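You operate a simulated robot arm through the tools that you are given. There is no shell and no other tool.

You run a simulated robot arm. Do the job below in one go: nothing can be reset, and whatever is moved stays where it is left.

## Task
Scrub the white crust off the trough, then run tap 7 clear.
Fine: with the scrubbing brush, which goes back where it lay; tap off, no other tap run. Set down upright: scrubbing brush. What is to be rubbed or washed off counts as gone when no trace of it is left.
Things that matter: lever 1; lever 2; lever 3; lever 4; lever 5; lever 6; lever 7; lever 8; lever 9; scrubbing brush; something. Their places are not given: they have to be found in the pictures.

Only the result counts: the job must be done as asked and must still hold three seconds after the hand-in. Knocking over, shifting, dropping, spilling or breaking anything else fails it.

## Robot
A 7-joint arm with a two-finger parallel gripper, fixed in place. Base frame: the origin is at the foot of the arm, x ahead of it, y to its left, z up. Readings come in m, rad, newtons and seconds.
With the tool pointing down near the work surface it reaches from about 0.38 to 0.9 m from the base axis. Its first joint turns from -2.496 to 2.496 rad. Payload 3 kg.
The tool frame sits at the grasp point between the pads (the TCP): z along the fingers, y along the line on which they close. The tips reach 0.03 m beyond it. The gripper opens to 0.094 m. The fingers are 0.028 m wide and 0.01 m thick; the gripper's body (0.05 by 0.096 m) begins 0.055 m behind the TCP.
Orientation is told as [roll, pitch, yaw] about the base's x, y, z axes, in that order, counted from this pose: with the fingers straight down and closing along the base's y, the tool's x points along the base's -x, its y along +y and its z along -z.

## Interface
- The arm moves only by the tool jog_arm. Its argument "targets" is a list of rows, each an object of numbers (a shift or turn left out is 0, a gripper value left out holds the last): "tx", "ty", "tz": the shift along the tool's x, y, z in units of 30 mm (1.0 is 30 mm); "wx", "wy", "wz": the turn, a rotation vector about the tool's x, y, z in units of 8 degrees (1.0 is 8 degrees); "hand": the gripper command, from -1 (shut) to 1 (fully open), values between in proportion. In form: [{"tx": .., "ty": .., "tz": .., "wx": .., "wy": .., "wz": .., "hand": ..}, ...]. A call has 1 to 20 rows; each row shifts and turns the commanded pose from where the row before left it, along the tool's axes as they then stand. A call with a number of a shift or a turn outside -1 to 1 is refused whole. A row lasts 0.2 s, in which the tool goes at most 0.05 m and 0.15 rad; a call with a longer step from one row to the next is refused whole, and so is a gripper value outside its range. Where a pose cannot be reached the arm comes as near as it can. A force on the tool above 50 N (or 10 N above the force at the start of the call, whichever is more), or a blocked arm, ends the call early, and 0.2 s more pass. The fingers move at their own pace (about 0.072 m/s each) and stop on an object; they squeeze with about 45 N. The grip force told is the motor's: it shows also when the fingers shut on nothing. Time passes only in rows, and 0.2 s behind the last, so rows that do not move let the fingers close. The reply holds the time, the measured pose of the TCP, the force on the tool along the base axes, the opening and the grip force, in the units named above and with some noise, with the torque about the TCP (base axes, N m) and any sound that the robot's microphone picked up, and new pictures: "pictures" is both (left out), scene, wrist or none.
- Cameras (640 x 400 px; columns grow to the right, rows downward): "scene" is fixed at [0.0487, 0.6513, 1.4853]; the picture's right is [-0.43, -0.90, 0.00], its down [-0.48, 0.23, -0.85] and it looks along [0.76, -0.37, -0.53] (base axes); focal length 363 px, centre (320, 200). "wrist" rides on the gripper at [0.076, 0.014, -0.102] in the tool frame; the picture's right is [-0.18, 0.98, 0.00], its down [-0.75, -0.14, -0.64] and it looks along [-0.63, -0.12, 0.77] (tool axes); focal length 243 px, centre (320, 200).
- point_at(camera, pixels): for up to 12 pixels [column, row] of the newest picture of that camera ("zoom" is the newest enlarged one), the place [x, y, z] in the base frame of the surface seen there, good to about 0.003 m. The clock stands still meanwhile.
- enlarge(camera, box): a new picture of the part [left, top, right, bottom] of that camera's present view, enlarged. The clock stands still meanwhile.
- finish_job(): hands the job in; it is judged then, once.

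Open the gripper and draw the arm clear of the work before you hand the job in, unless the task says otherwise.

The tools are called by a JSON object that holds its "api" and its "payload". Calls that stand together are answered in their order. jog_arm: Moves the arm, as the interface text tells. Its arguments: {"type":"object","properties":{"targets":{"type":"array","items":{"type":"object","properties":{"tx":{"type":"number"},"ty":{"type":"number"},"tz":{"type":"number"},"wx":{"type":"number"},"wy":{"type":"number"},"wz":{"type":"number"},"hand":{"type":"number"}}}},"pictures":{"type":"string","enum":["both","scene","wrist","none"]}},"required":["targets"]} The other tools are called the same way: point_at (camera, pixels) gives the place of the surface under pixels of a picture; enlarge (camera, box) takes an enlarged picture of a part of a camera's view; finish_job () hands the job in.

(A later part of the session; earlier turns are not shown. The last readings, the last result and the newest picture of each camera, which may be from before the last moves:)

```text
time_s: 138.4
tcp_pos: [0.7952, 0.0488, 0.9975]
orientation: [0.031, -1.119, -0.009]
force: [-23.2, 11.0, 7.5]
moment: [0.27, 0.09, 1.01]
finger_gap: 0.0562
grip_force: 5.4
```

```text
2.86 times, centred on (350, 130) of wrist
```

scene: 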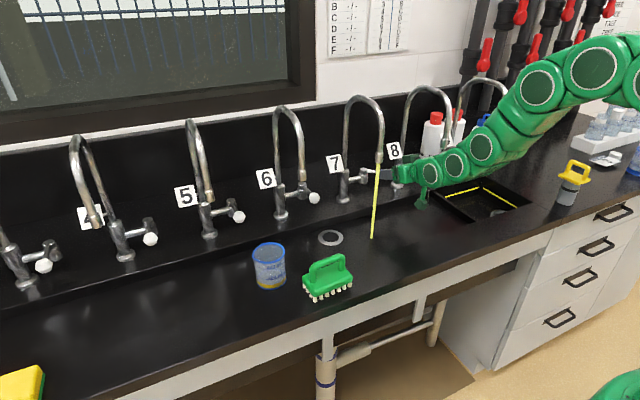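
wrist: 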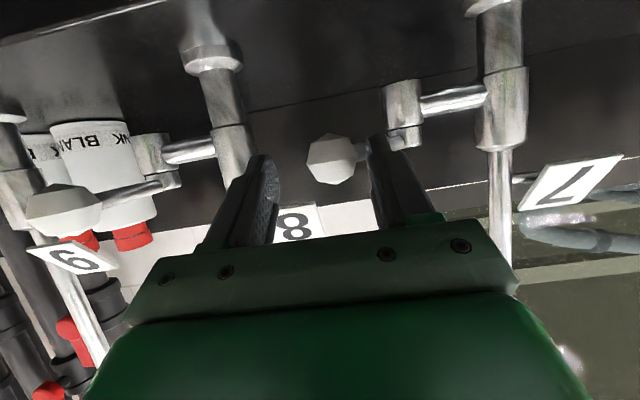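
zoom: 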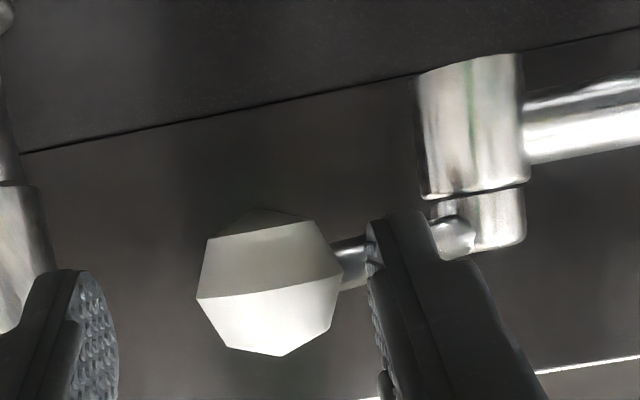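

At 23 N the lever doesn't move further: 45° is its open stop. I back off 6 mm and take close-ups of the stream and of where it lands.

{"api": "jog_arm", "payload": {"targets": [{"tx": 0.0436, "tz": -0.09}, {"tx": 0.0436, "tz": -0.09}, {}, {}], "pictures": "both"}}

{"api": "enlarge", "payload": {"camera": "scene", "box": [366, 195, 386, 209]}}

{"api": "enlarge", "payload": {"camera": "scene", "box": [340, 215, 420, 265]}}

{"api": "enlarge", "payload": {"camera": "scene", "box": [362, 148, 394, 172]}}

```text
time_s: 139.4
tcp_pos: [0.7918, 0.0472, 0.9977]
orientation: [0.032, -1.118, -0.011]
force: [0.3, 0.5, 0.6]
moment: [0.01, -0.01, 0.0]
finger_gap: 0.0499
grip_force: 0.0
```

scene: 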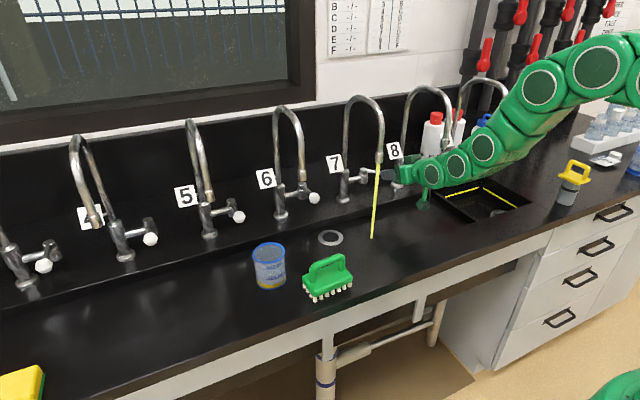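
wrist: 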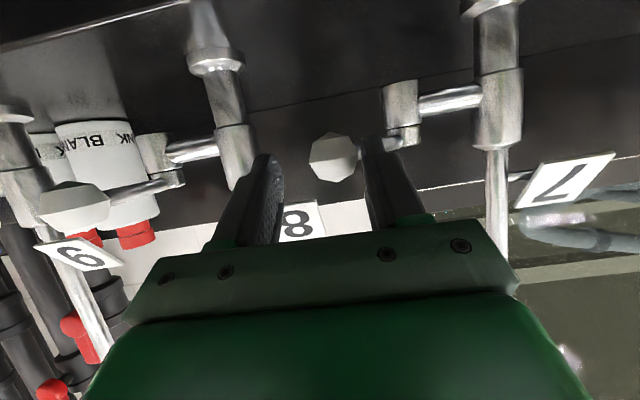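

```text
16.00 times, centred on (376, 202) of scene
```

zoom: 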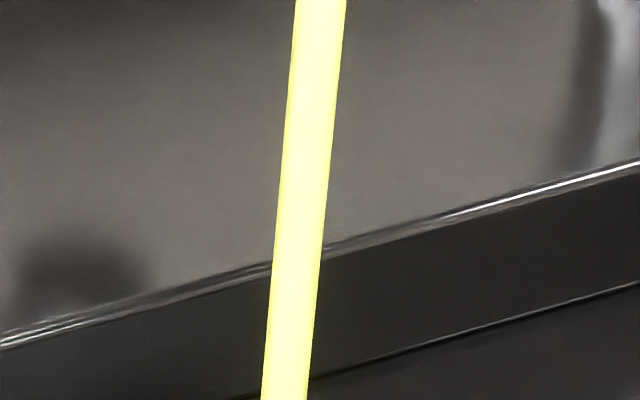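

```text
8.00 times, centred on (380, 240) of scene
```

zoom: 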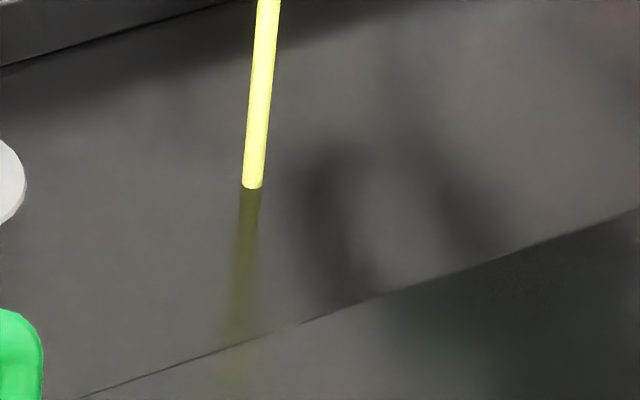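

```text
16.00 times, centred on (378, 160) of scene
```

zoom: 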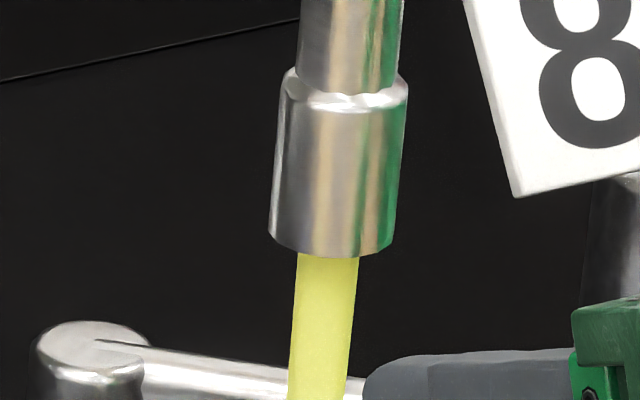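

The stream is a steady full yellow at full opening, but at the first small opening (10°) it was much paler. To learn how it behaves, I turn the lever back toward a small opening (about 10°) with the -y finger and watch the colour.

{"api": "jog_arm", "payload": {"targets": [{"hand": -0.277, "ty": 0.2, "tx": 0.036, "tz": -0.075}, {"hand": -0.277, "ty": 0.07, "tx": 0.036, "tz": -0.075}, {}, {"ty": 0.2, "tx": 0.032, "tz": -0.066}, {"ty": 0.2, "tx": 0.032, "tz": -0.066}, {"ty": 0.2, "tx": 0.032, "tz": -0.066}, {"ty": 0.2, "tx": 0.032, "tz": -0.066}, {"ty": 0.2, "tx": 0.032, "tz": -0.066}, {"ty": 0.2, "tx": 0.032, "tz": -0.066}, {}], "pictures": "both"}}

{"api": "enlarge", "payload": {"camera": "scene", "box": [350, 150, 410, 250]}}

{"api": "enlarge", "payload": {"camera": "scene", "box": [366, 195, 386, 209]}}

```text
time_s: 141.6
tcp_pos: [0.7708, 0.092, 0.9989]
orientation: [0.029, -1.117, -0.011]
force: [0.2, 0.3, -1.0]
moment: [0.03, 0.0, 0.01]
finger_gap: 0.0339
grip_force: 0.1
```

scene: 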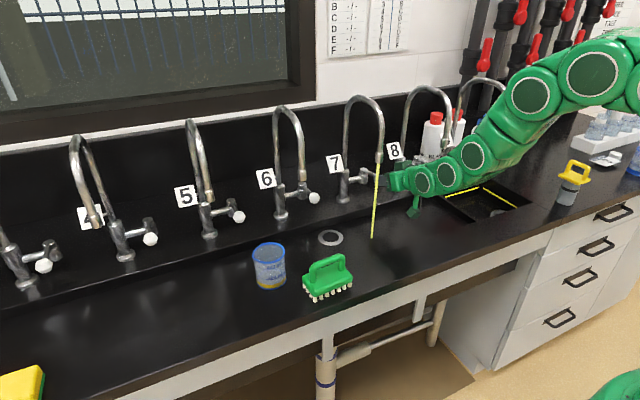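
wrist: 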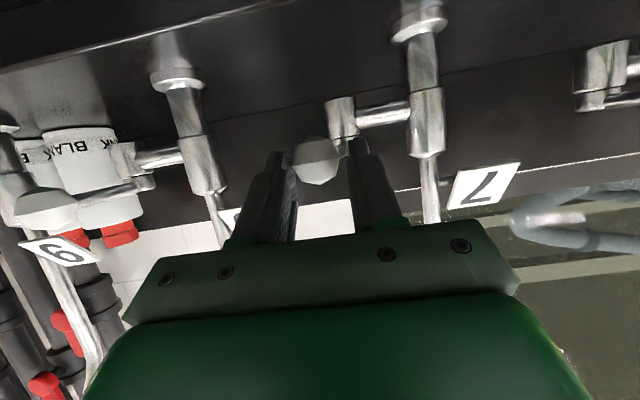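

```text
4.00 times, centred on (380, 200) of scene
```

zoom: 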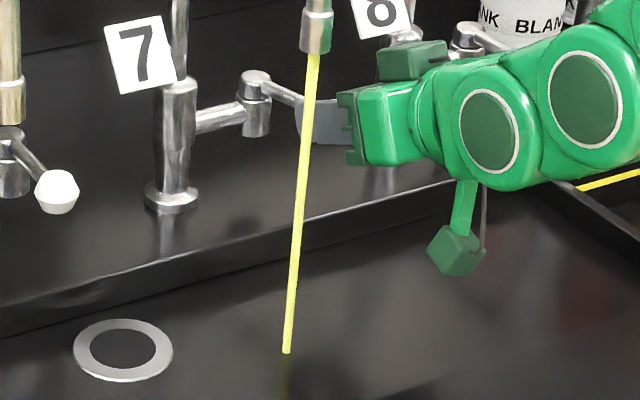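

```text
16.00 times, centred on (376, 202) of scene
```

zoom: 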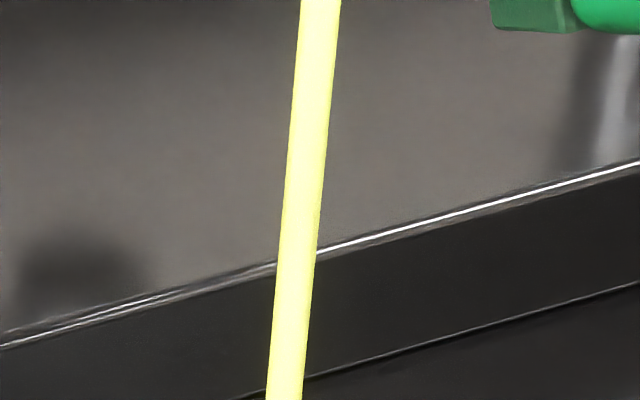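

At about 19° the stream is thinner but still yellow. I turn it back a little more (to about 10°) and wait 3 s.

{"api": "jog_arm", "payload": {"targets": [{"ty": 0.2, "tx": 0.01, "tz": -0.02}, {"ty": 0.18, "tx": 0.01, "tz": -0.02}, {}, {}, {}, {}, {}, {}, {}, {}, {}, {}, {}, {}, {}, {}, {}, {}], "pictures": "both"}}

{"api": "enlarge", "payload": {"camera": "scene", "box": [350, 150, 410, 250]}}

{"api": "enlarge", "payload": {"camera": "scene", "box": [366, 195, 386, 209]}}

```text
time_s: 145.4
tcp_pos: [0.7702, 0.1018, 0.9984]
orientation: [0.033, -1.118, -0.01]
force: [-0.4, 0.7, 0.0]
moment: [0.02, 0.02, -0.01]
finger_gap: 0.034
grip_force: 0.0
```

scene: 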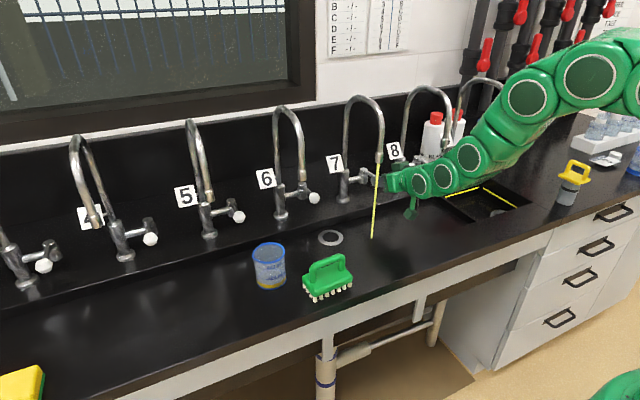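
wrist: 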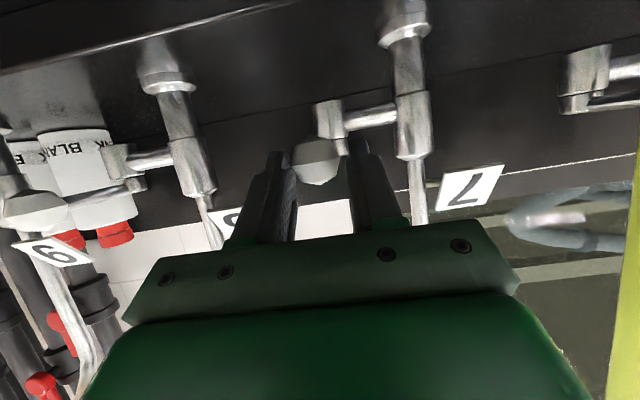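

```text
4.00 times, centred on (380, 200) of scene
```

zoom: 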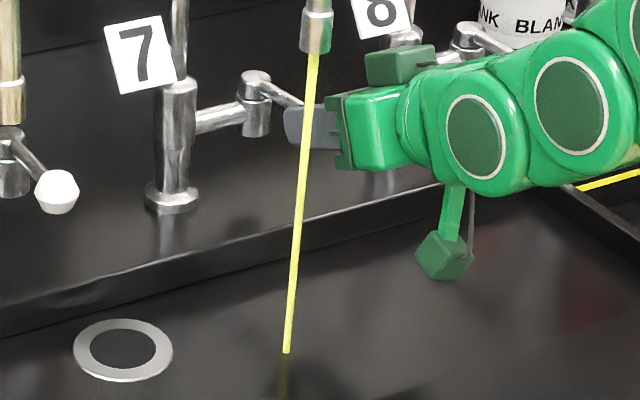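

```text
16.00 times, centred on (376, 202) of scene
```

zoom: 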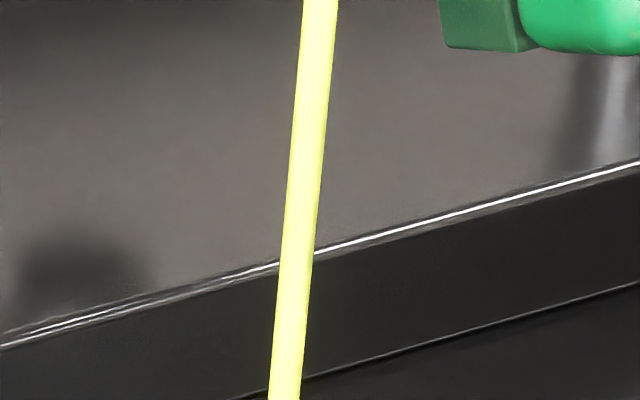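

At 10° it stays the same yellow, so the colour doesn't depend on the opening; it depends on how much has run. I open fully again (to about 40°) and let a good amount more run through.

{"api": "jog_arm", "payload": {"targets": [{"ty": -0.185, "tx": -0.029, "tz": 0.061}, {"ty": -0.185, "tx": -0.029, "tz": 0.061}, {"ty": -0.185, "tx": -0.029, "tz": 0.061}, {"ty": -0.185, "tx": -0.029, "tz": 0.061}, {"ty": -0.185, "tx": -0.029, "tz": 0.061}, {"ty": -0.185, "tx": -0.029, "tz": 0.061}, {"ty": -0.185, "tx": -0.029, "tz": 0.061}, {"ty": -0.185, "tx": -0.029, "tz": 0.061}, {}, {}, {}, {}, {}, {}, {}, {}, {}, {}, {}, {}], "pictures": "none"}}

{"api": "jog_arm", "payload": {"targets": [{}, {}, {}, {}, {}, {}, {}, {}, {}, {}, {}, {}, {}, {}, {}, {}, {}, {}, {}, {}], "pictures": "none"}}

{"api": "jog_arm", "payload": {"targets": [{}, {}, {}, {}, {}, {}, {}, {}, {}, {}, {}, {}, {}, {}, {}, {}, {}, {}, {}, {}], "pictures": "none"}}

{"api": "jog_arm", "payload": {"targets": [{}, {}, {}, {}, {}, {}, {}, {}, {}, {}, {}, {}, {}, {}, {}, {}, {}, {}, {}, {}], "pictures": "scene"}}

{"api": "enlarge", "payload": {"camera": "scene", "box": [350, 150, 410, 250]}}

```text
time_s: 149.6
tcp_pos: [0.7872, 0.0588, 0.9981]
orientation: [0.031, -1.119, -0.01]
force: [0.5, -1.3, 0.1]
moment: [0.03, -0.01, -0.02]
finger_gap: 0.0348
grip_force: 0.1
```

```text
time_s: 153.8
tcp_pos: [0.7859, 0.0593, 0.9986]
orientation: [0.032, -1.119, -0.01]
force: [0.4, -1.2, -0.1]
moment: [-0.02, 0.0, -0.07]
finger_gap: 0.0349
grip_force: 1.3
```

```text
time_s: 158.0
tcp_pos: [0.7872, 0.0599, 0.9973]
orientation: [0.032, -1.12, -0.012]
force: [0.4, -2.3, -0.9]
moment: [-0.02, -0.06, -0.04]
finger_gap: 0.0348
grip_force: 1.6
```

```text
time_s: 162.2
tcp_pos: [0.788, 0.0602, 0.9967]
orientation: [0.032, -1.119, -0.012]
force: [0.8, -2.4, -0.3]
moment: [0.01, 0.02, -0.02]
finger_gap: 0.0352
grip_force: 0.8
```

scene: 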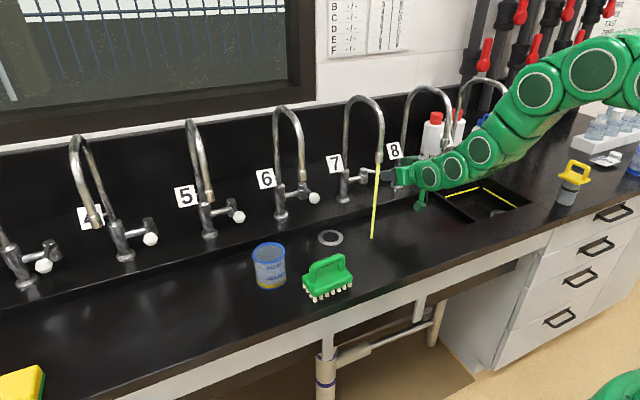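

```text
4.00 times, centred on (380, 200) of scene
```

zoom: 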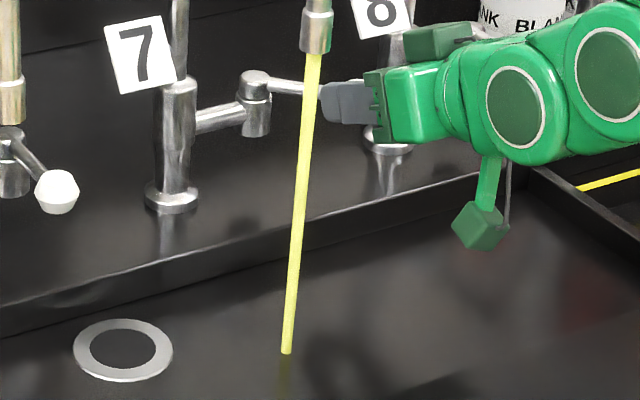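

Still yellow; there's a slight side force from the knob, so I open the fingers a little and keep running for another long stretch.

{"api": "jog_arm", "payload": {"targets": [{"hand": -0.05}, {}, {}, {}, {}, {}, {}, {}, {}, {}, {}, {}, {}, {}, {}, {}, {}, {}, {}, {}], "pictures": "none"}}

{"api": "jog_arm", "payload": {"targets": [{}, {}, {}, {}, {}, {}, {}, {}, {}, {}, {}, {}, {}, {}, {}, {}, {}, {}, {}, {}], "pictures": "none"}}

{"api": "jog_arm", "payload": {"targets": [{}, {}, {}, {}, {}, {}, {}, {}, {}, {}, {}, {}, {}, {}, {}, {}, {}, {}, {}, {}], "pictures": "none"}}

{"api": "jog_arm", "payload": {"targets": [{}, {}, {}, {}, {}, {}, {}, {}, {}, {}, {}, {}, {}, {}, {}, {}, {}, {}, {}, {}], "pictures": "none"}}

{"api": "jog_arm", "payload": {"targets": [{}, {}, {}, {}, {}, {}, {}, {}, {}, {}, {}, {}, {}, {}, {}, {}, {}, {}, {}, {}], "pictures": "both"}}

{"api": "enlarge", "payload": {"camera": "scene", "box": [350, 150, 410, 250]}}

```text
time_s: 166.4
tcp_pos: [0.7867, 0.0601, 0.9978]
orientation: [0.031, -1.118, -0.012]
force: [-0.3, 0.0, -0.5]
moment: [-0.03, 0.01, 0.02]
finger_gap: 0.0446
grip_force: 0.1
```

```text
time_s: 170.6
tcp_pos: [0.7861, 0.0601, 0.9976]
orientation: [0.031, -1.12, -0.011]
force: [0.0, -0.1, -0.7]
moment: [-0.04, 0.0, 0.03]
finger_gap: 0.0448
grip_force: 0.0
```

```text
time_s: 174.8
tcp_pos: [0.7864, 0.058, 0.9982]
orientation: [0.031, -1.118, -0.011]
force: [0.0, -0.4, 0.4]
moment: [0.02, 0.01, -0.01]
finger_gap: 0.0447
grip_force: 0.0
```

```text
time_s: 179.0
tcp_pos: [0.7873, 0.0588, 0.9986]
orientation: [0.032, -1.117, -0.009]
force: [-0.1, 0.6, 0.7]
moment: [0.03, -0.02, -0.02]
finger_gap: 0.0447
grip_force: 0.0
```

```text
time_s: 183.2
tcp_pos: [0.787, 0.06, 0.9973]
orientation: [0.03, -1.119, -0.012]
force: [0.8, 0.8, 0.7]
moment: [-0.01, 0.0, 0.02]
finger_gap: 0.0447
grip_force: 0.1
```

scene: 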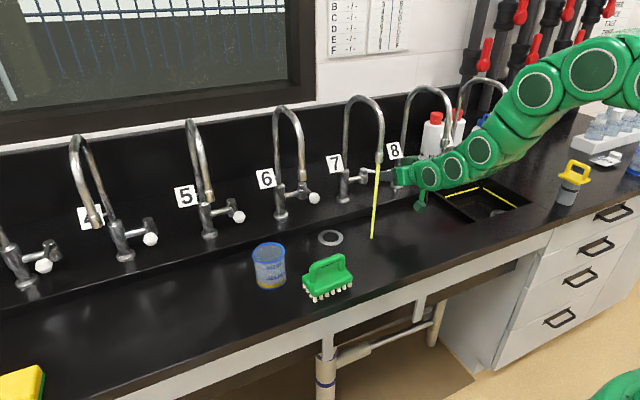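
wrist: 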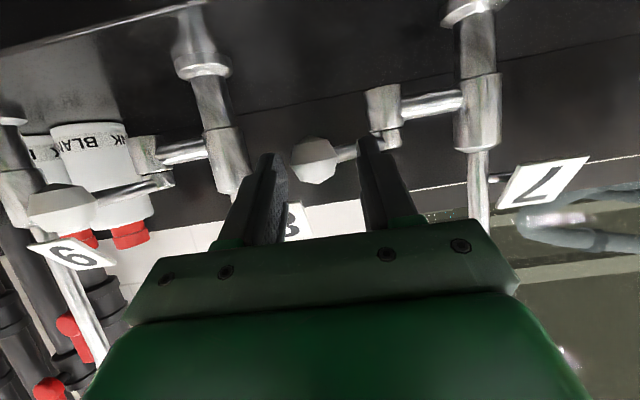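

```text
4.00 times, centred on (380, 200) of scene
```

zoom: 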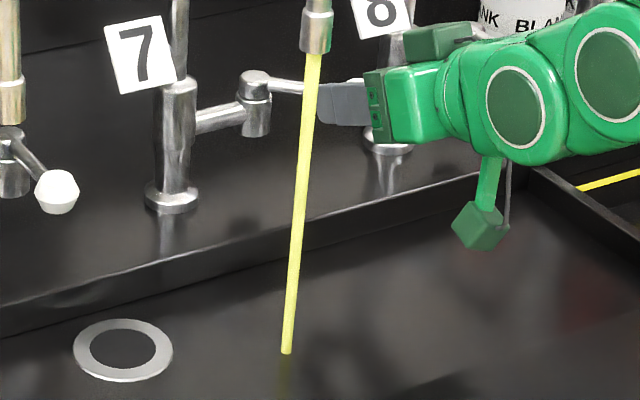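

After nearly two minutes the colour is steady. I look at other liquids in the scene (beaker, basin, bottles) for comparison of what "clear" looks like here.

{"api": "enlarge", "payload": {"camera": "scene", "box": [240, 230, 300, 300]}}

{"api": "enlarge", "payload": {"camera": "scene", "box": [430, 160, 540, 230]}}

{"api": "enlarge", "payload": {"camera": "scene", "box": [540, 80, 640, 220]}}

```text
5.71 times, centred on (270, 265) of scene
```

zoom: 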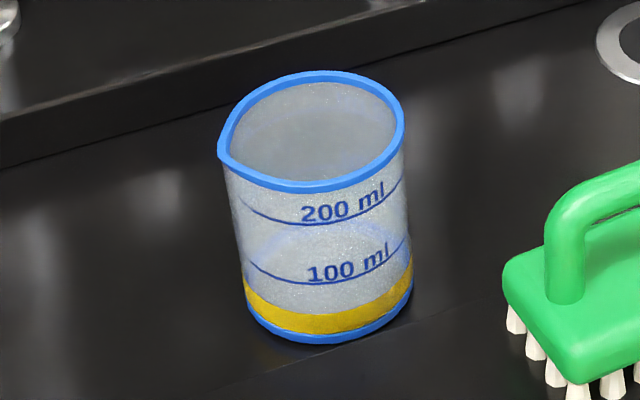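

```text
5.71 times, centred on (485, 195) of scene
```

zoom: 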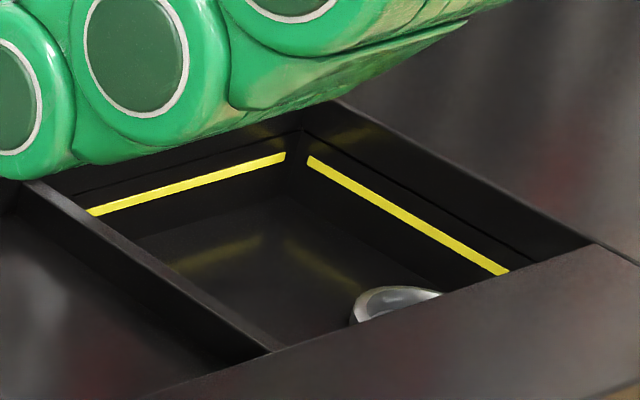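

```text
2.86 times, centred on (590, 150) of scene
```

zoom: 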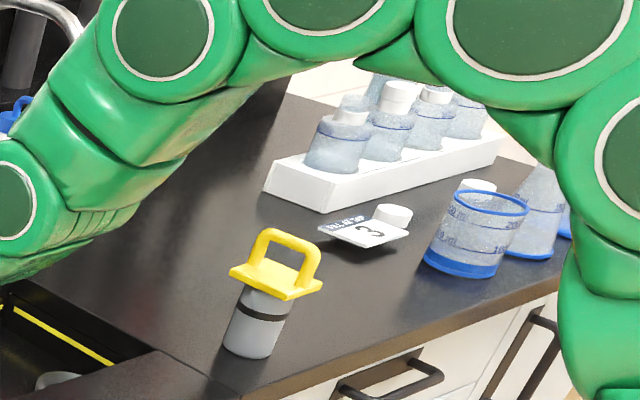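

There's a small card with writing by the bottles (scene about (605,158)) and sheets on the wall; they may tell something about the taps. I zoom in on them.

{"api": "enlarge", "payload": {"camera": "scene", "box": [585, 145, 625, 170]}}

{"api": "enlarge", "payload": {"camera": "scene", "box": [320, 0, 420, 62]}}

{"api": "enlarge", "payload": {"camera": "scene", "box": [560, 0, 640, 60]}}

{"api": "enlarge", "payload": {"camera": "scene", "box": [400, 95, 500, 175]}}

```text
16.00 times, centred on (605, 158) of scene
```

zoom: 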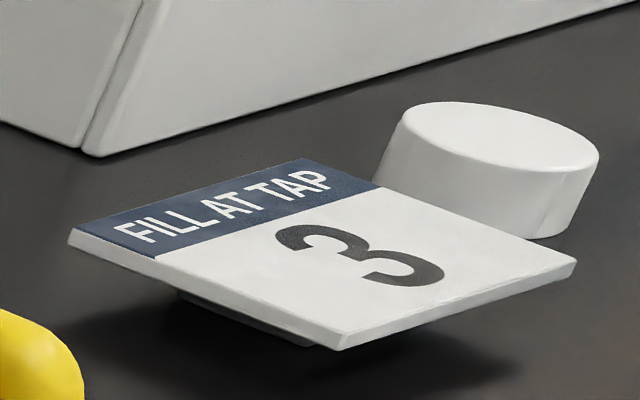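

```text
6.40 times, centred on (370, 31) of scene
```

zoom: 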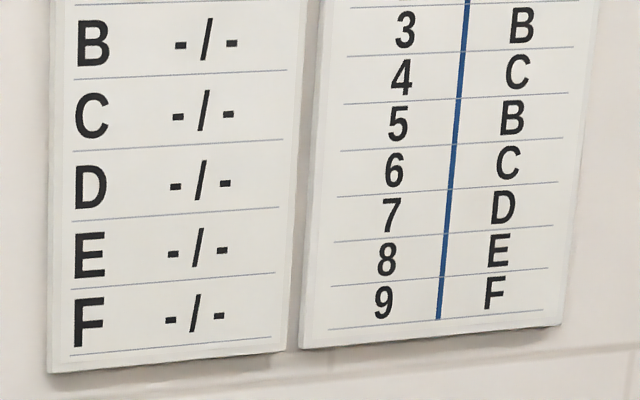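

```text
6.67 times, centred on (600, 30) of scene
```

zoom: 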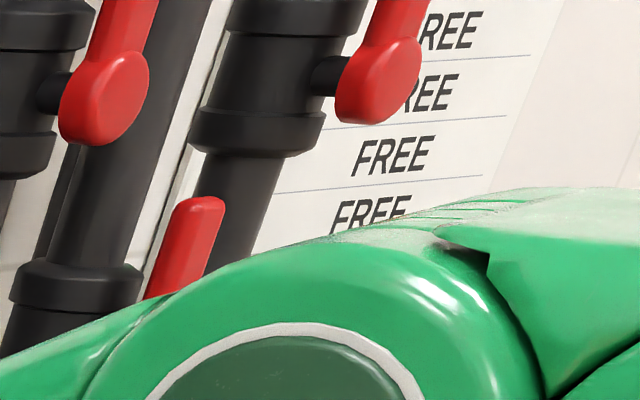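

```text
5.00 times, centred on (450, 135) of scene
```

zoom: 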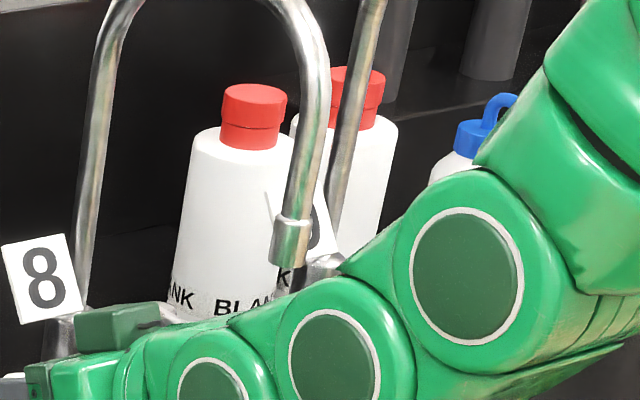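

The charts only show which supply line feeds each tap (7 → D), nothing on colour. I test whether a gentle flow behaves differently: I turn the lever back to a small opening (~8–10°) and watch longer.

{"api": "jog_arm", "payload": {"targets": [{"hand": -0.234, "ty": 0.175, "tx": 0.029, "tz": -0.06}, {"ty": 0.175, "tx": 0.029, "tz": -0.06}, {"ty": 0.175, "tx": 0.029, "tz": -0.06}, {"ty": 0.175, "tx": 0.029, "tz": -0.06}, {"ty": 0.175, "tx": 0.029, "tz": -0.06}, {"ty": 0.175, "tx": 0.029, "tz": -0.06}, {"ty": 0.175, "tx": 0.029, "tz": -0.06}, {"ty": 0.175, "tx": 0.029, "tz": -0.06}, {"ty": 0.15, "tx": 0.029, "tz": -0.06}, {}, {}, {}, {}, {}, {}, {}, {}, {}, {}], "pictures": "both"}}

{"api": "enlarge", "payload": {"camera": "scene", "box": [350, 150, 410, 250]}}

```text
time_s: 187.2
tcp_pos: [0.7682, 0.1043, 0.998]
orientation: [0.032, -1.12, -0.011]
force: [-1.1, -0.2, -0.4]
moment: [0.03, -0.01, -0.03]
finger_gap: 0.0359
grip_force: 0.1
```

scene: 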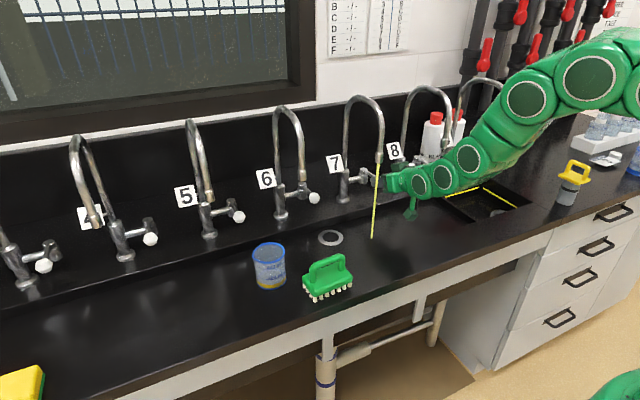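
wrist: 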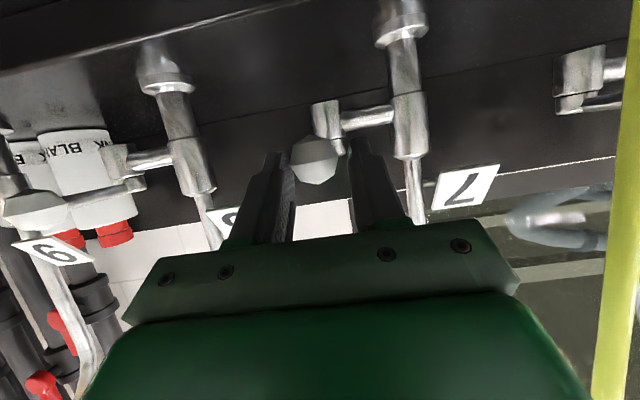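

```text
4.00 times, centred on (380, 200) of scene
```

zoom: 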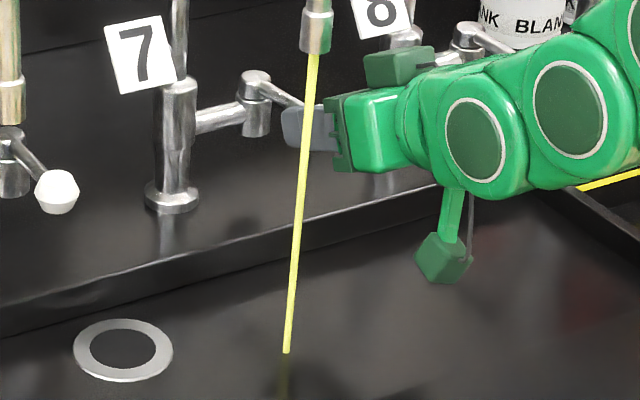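

Thinner stream, still yellow. I wait here a while at the small opening.

{"api": "jog_arm", "payload": {"targets": [{}, {}, {}, {}, {}, {}, {}, {}, {}, {}, {}, {}, {}, {}, {}, {}, {}, {}, {}, {}], "pictures": "none"}}

{"api": "jog_arm", "payload": {"targets": [{}, {}, {}, {}, {}, {}, {}, {}, {}, {}, {}, {}, {}, {}, {}, {}, {}, {}, {}, {}], "pictures": "none"}}

{"api": "jog_arm", "payload": {"targets": [{}, {}, {}, {}, {}, {}, {}, {}, {}, {}, {}, {}, {}, {}, {}, {}, {}, {}, {}, {}], "pictures": "both"}}

{"api": "enlarge", "payload": {"camera": "scene", "box": [350, 150, 410, 250]}}

```text
time_s: 191.4
tcp_pos: [0.7687, 0.1051, 0.9991]
orientation: [0.031, -1.12, -0.01]
force: [0.9, 0.4, 0.1]
moment: [0.0, 0.01, -0.01]
finger_gap: 0.0362
grip_force: 0.0
```

```text
time_s: 195.6
tcp_pos: [0.7682, 0.104, 0.9987]
orientation: [0.032, -1.118, -0.01]
force: [0.4, 0.2, 0.1]
moment: [-0.04, 0.01, 0.0]
finger_gap: 0.0362
grip_force: 0.1
```

```text
time_s: 199.8
tcp_pos: [0.7687, 0.1033, 0.9986]
orientation: [0.032, -1.118, -0.01]
force: [-0.1, -0.8, -0.1]
moment: [-0.01, -0.01, -0.01]
finger_gap: 0.0365
grip_force: 0.0
```

scene: 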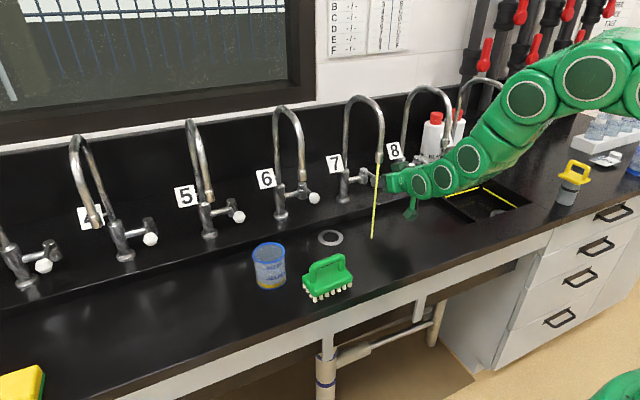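
wrist: 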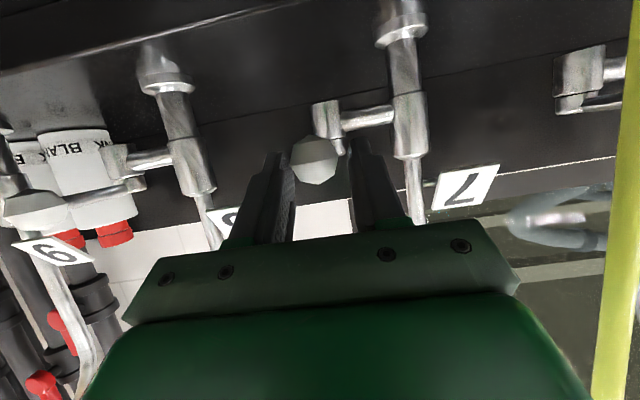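

```text
4.00 times, centred on (380, 200) of scene
```

zoom: 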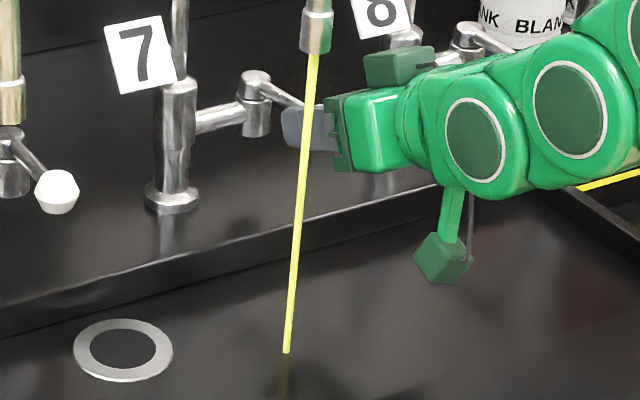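

No change. I now shut the tap (lever back to straight) to see that it stops, and then I'll reopen to see what colour it starts with.

{"api": "jog_arm", "payload": {"targets": [{"ty": 0.15}, {"ty": 0.15}, {"ty": 0.1}, {"ty": 0.07}, {}, {}], "pictures": "both"}}

{"api": "enlarge", "payload": {"camera": "scene", "box": [350, 150, 410, 250]}}

```text
time_s: 201.2
tcp_pos: [0.7676, 0.1176, 0.9974]
orientation: [0.031, -1.119, -0.012]
force: [2.8, -13.4, -1.3]
moment: [-0.14, 0.03, -0.24]
finger_gap: 0.0438
grip_force: 6.2
```

scene: 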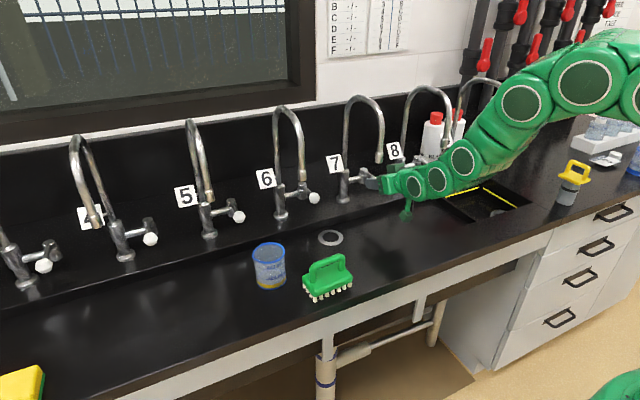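
wrist: 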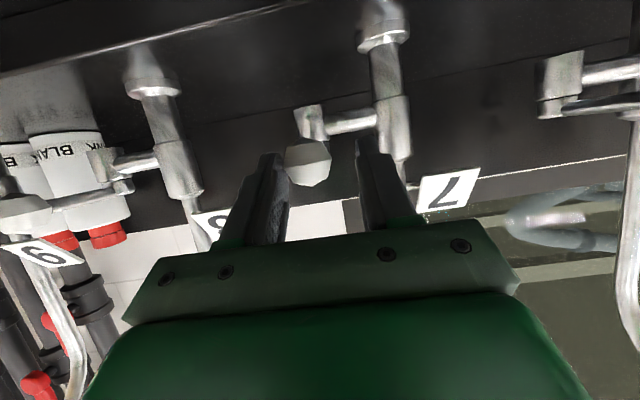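

```text
4.00 times, centred on (380, 200) of scene
```

zoom: 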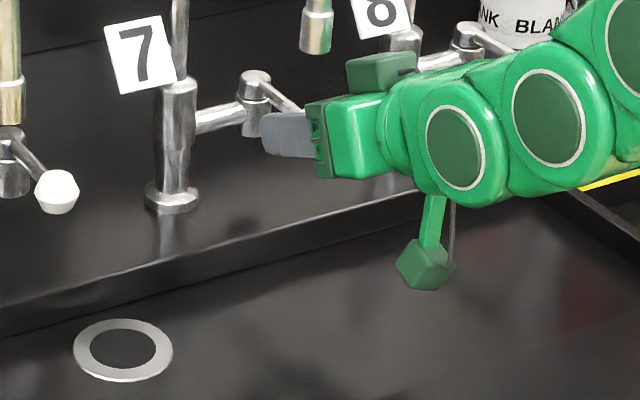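

The stream has stopped; the lever is against its closed stop (13 N). I ease off, wait 3 s, and reopen to about 10° to see the starting colour.

{"api": "jog_arm", "payload": {"targets": [{"ty": -0.15}, {}, {}, {}, {}, {}, {}, {}, {}, {}, {}, {}, {}, {}, {}, {}, {"ty": -0.233}, {"ty": -0.233}, {"ty": -0.233}], "pictures": "both"}}

{"api": "enlarge", "payload": {"camera": "scene", "box": [350, 150, 410, 250]}}

```text
time_s: 205.2
tcp_pos: [0.7693, 0.0914, 0.9987]
orientation: [0.032, -1.119, -0.01]
force: [-0.2, 0.5, 0.1]
moment: [-0.01, -0.02, -0.01]
finger_gap: 0.0361
grip_force: 0.4
```

scene: 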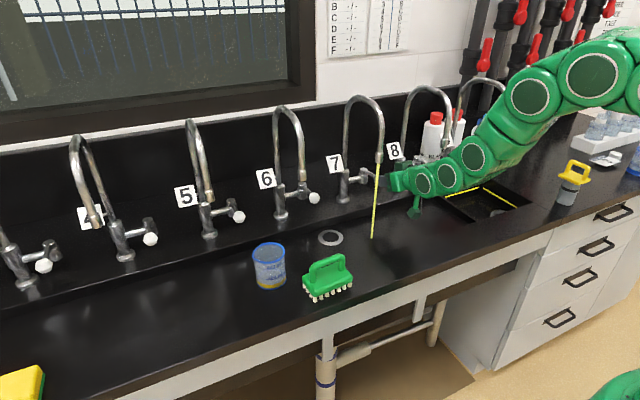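
wrist: 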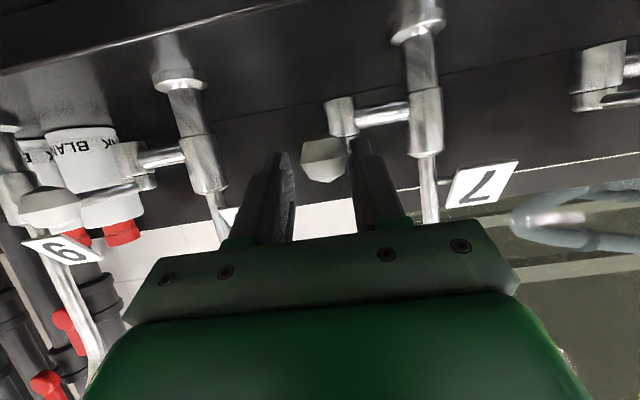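

```text
4.00 times, centred on (380, 200) of scene
```

zoom: 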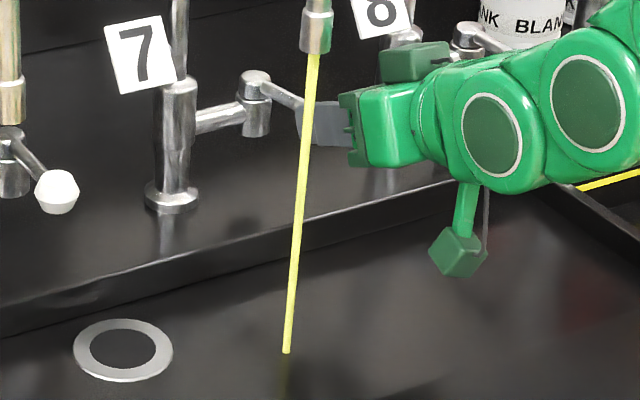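

On reopening it is at once the same clean yellow, with none of the milky paleness of the first seconds. So the cloudy stale water (pale, milky) went out once and for all, and what runs now is line D's own clear, coloured supply. I shut the tap firmly to its stop.

{"api": "jog_arm", "payload": {"targets": [{}, {}, {}, {}, {}, {}, {}, {}, {}, {}, {"ty": 0.2}, {"ty": 0.2}, {"ty": 0.2}, {"ty": 0.15}, {"ty": 0.1}, {}, {}], "pictures": "both"}}

{"api": "enlarge", "payload": {"camera": "scene", "box": [350, 150, 410, 250]}}

```text
time_s: 208.8
tcp_pos: [0.7673, 0.1193, 0.9989]
orientation: [0.032, -1.119, -0.012]
force: [4.1, -11.5, 0.6]
moment: [-0.19, -0.04, -0.13]
finger_gap: 0.0427
grip_force: 5.7
```

scene: 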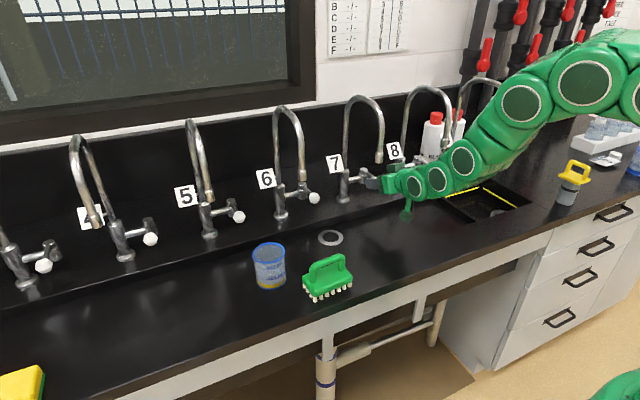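
wrist: 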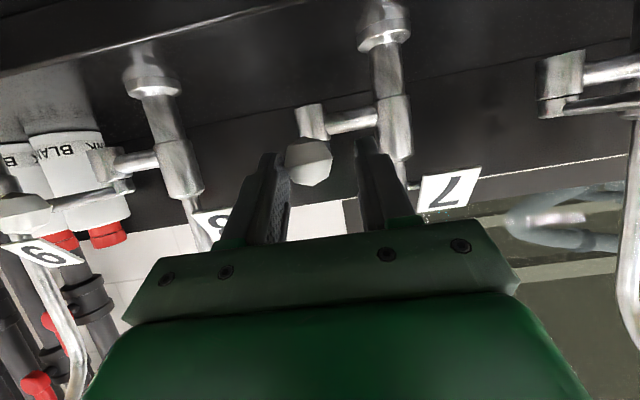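

```text
4.00 times, centred on (380, 200) of scene
```

zoom: 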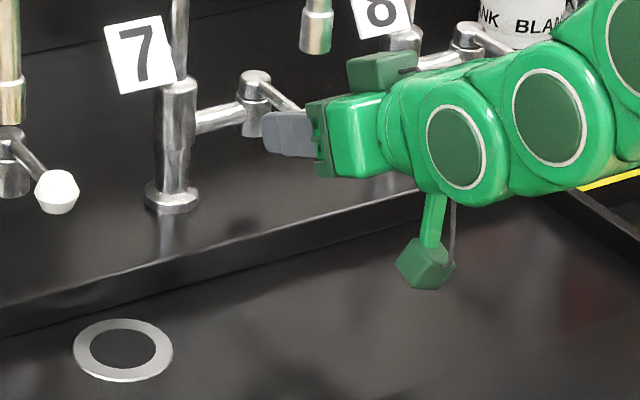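

Tap 7 is off. I ease off the knob and withdraw straight back along the tool axis.

{"api": "jog_arm", "payload": {"targets": [{"ty": -0.2}, {"hand": 0.0}, {}, {"tz": -0.5}, {"tz": -0.8}, {"tz": -0.8}, {"tz": -0.8}, {"tz": -0.7}, {}], "pictures": "both"}}

{"api": "enlarge", "payload": {"camera": "scene", "box": [330, 140, 450, 240]}}

```text
time_s: 210.8
tcp_pos: [0.6702, 0.1111, 1.0457]
orientation: [0.033, -1.119, -0.012]
force: [1.1, -0.5, 0.0]
moment: [-0.01, 0.01, -0.05]
finger_gap: 0.047
grip_force: 0.1
```

scene: 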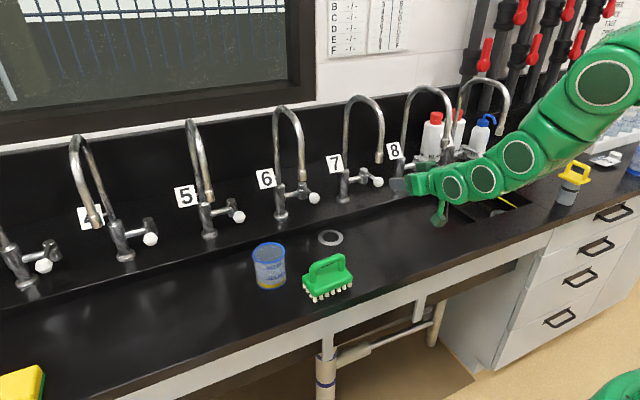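
wrist: 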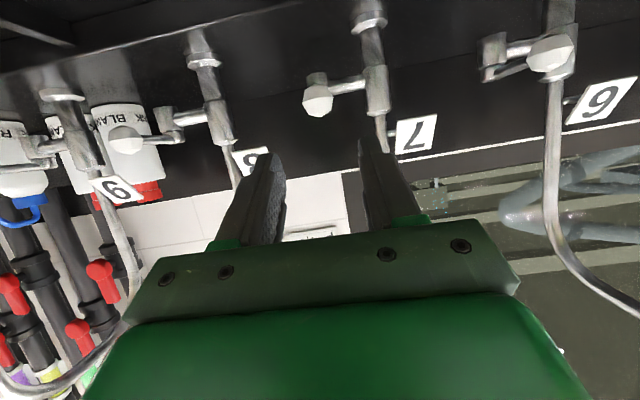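

```text
4.00 times, centred on (390, 190) of scene
```

zoom: 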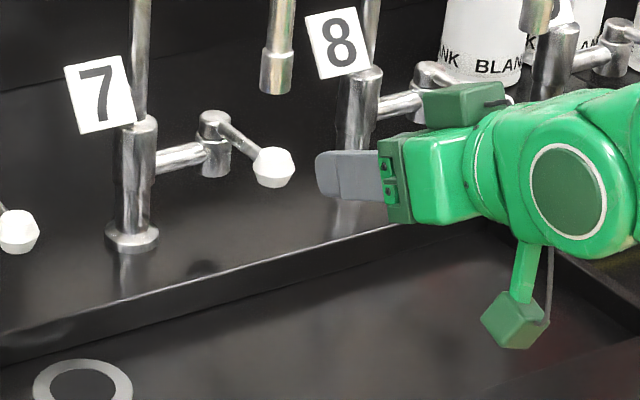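

Lever 7 is back in its closed place, knob where it was at the start. Before finishing I'd like to read the wall charts' headings with the wrist camera, so I tilt the hand up about 16°.

{"api": "jog_arm", "payload": {"targets": [{"wy": -0.7}, {"wy": -0.7}, {"wy": -0.6}, {}], "pictures": "wrist"}}

{"api": "enlarge", "payload": {"camera": "wrist", "box": [270, 150, 370, 240]}}

```text
time_s: 211.8
tcp_pos: [0.701, 0.1157, 1.0868]
orientation: [0.081, -1.398, -0.06]
force: [-0.1, -0.8, 0.0]
moment: [0.0, -0.02, 0.02]
finger_gap: 0.0469
grip_force: 0.1
out of reach, approached as far as the arm can: row 1, 2, 3
```

wrist: 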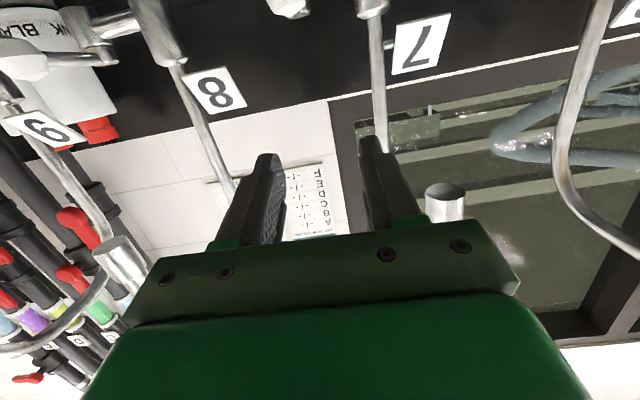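

```text
4.44 times, centred on (320, 195) of wrist
```

zoom: 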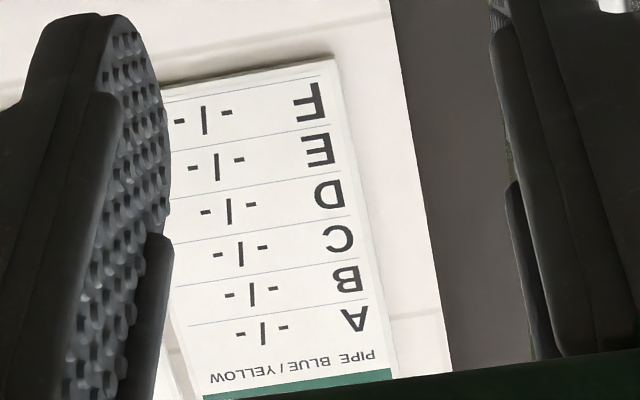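

The chart's heading reads "PIPE BLUE / YELLOW" with blanks for A–F, and the wall pipes at lower left carry coloured bands. I zoom on those bands: they may explain tap 7's yellow (tap 7 → pipe D).

{"api": "enlarge", "payload": {"camera": "wrist", "box": [0, 180, 160, 390]}}

{"api": "enlarge", "payload": {"camera": "wrist", "box": [200, 140, 300, 240]}}

{"api": "enlarge", "payload": {"camera": "scene", "box": [440, 0, 640, 110]}}

```text
1.90 times, centred on (80, 285) of wrist
```

zoom: 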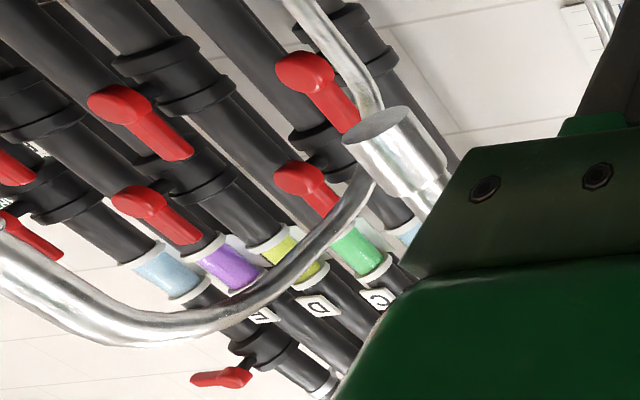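

```text
4.00 times, centred on (250, 190) of wrist
```

zoom: 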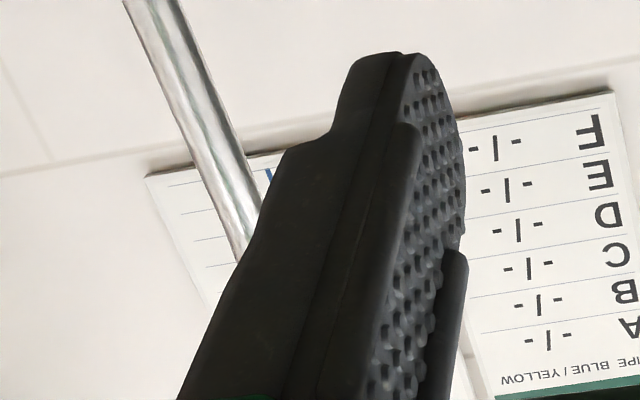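

```text
3.20 times, centred on (540, 55) of scene
```

zoom: 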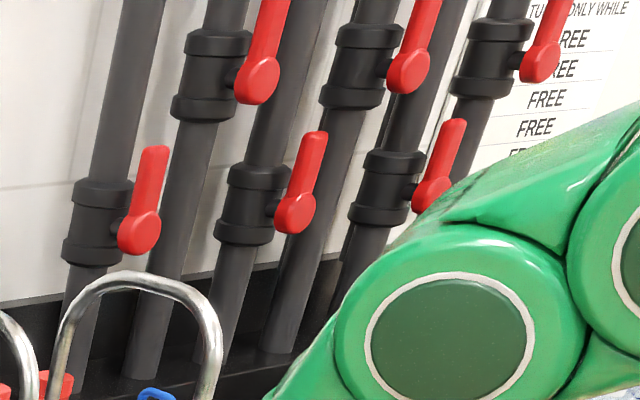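

That settles it: pipe D's sight glass is the same lime-yellow as the stream, so tap 7 now runs pipe D's own water with no cloudiness left. I now bring the hand back down in lean and withdraw.

{"api": "jog_arm", "payload": {"targets": [{"wy": 0.7}, {"wy": 0.7}, {"wy": 0.7}, {"wy": 0.7}, {}], "pictures": "scene"}}

```text
time_s: 213.0
tcp_pos: [0.7001, 0.1162, 1.084]
orientation: [0.025, -1.007, -0.002]
force: [0.5, -0.4, 0.2]
moment: [0.01, 0.0, 0.04]
finger_gap: 0.0471
grip_force: 0.1
```

scene: 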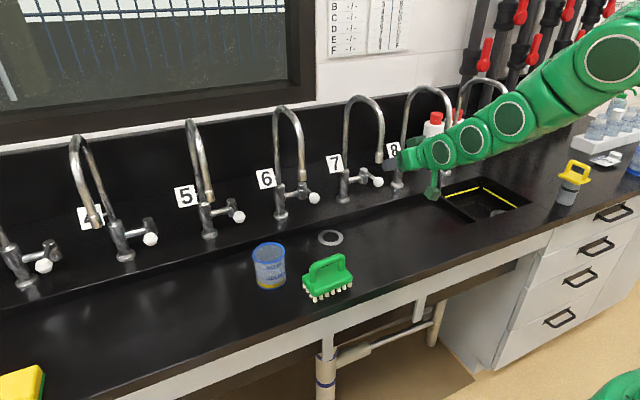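

Now back away from the taps and straighten the tool gradually.

{"api": "jog_arm", "payload": {"targets": [{"tx": 0.445, "tz": -0.704}, {"tx": 0.445, "tz": -0.704}, {"wy": 0.8}, {"wy": 0.8}, {"wy": 0.8}, {"tx": 0.5, "tz": -0.5}, {"tx": 0.5, "tz": -0.5}, {"wy": 0.8}, {"wy": 0.8}, {}], "pictures": "both"}}

```text
time_s: 215.2
tcp_pos: [0.6081, 0.1129, 1.09]
orientation: [0.016, -0.447, 0.011]
force: [-0.2, -1.1, -0.1]
moment: [-0.01, 0.03, 0.01]
finger_gap: 0.0468
grip_force: 0.0
```

scene: 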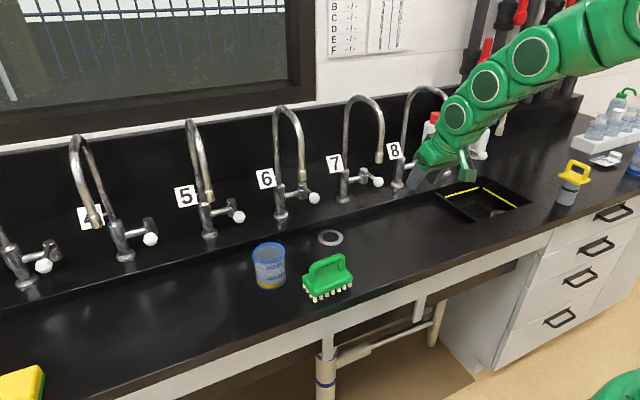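
wrist: 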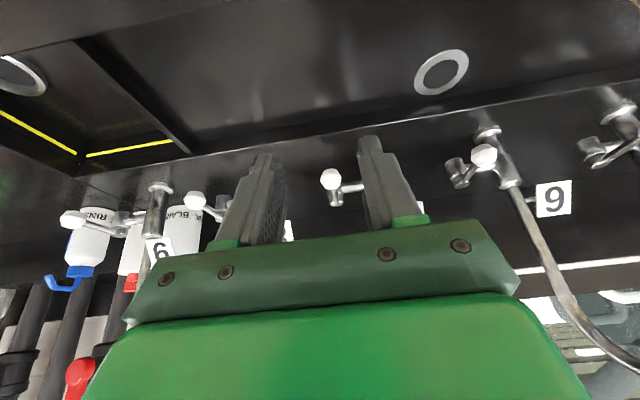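

Clear of the taps. I use the wrist camera close-up to inspect the scrubbed patch for any remaining trace (it lies around (270,80) in the wrist picture).

{"api": "enlarge", "payload": {"camera": "wrist", "box": [180, 20, 400, 145]}}

{"api": "point_at", "payload": {"camera": "wrist", "pixels": [[270, 80], [220, 60], [320, 60], [330, 100], [230, 110], [300, 40]]}}

{"api": "enlarge", "payload": {"camera": "scene", "box": [360, 195, 450, 255]}}

```text
2.91 times, centred on (290, 82) of wrist
```

zoom: 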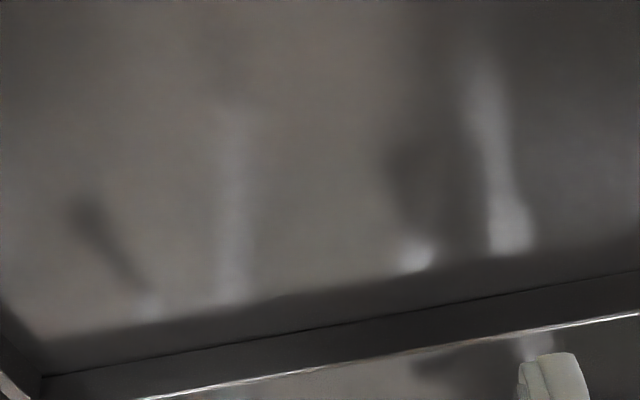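

```text
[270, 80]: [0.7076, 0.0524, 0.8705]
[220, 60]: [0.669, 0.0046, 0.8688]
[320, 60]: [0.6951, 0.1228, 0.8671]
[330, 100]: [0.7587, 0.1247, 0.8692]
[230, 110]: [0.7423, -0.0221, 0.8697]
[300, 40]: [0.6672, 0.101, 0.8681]
```

```text
6.67 times, centred on (405, 225) of scene
```

zoom: 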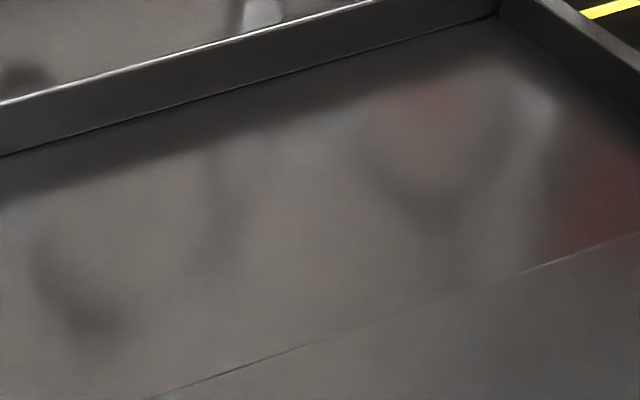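

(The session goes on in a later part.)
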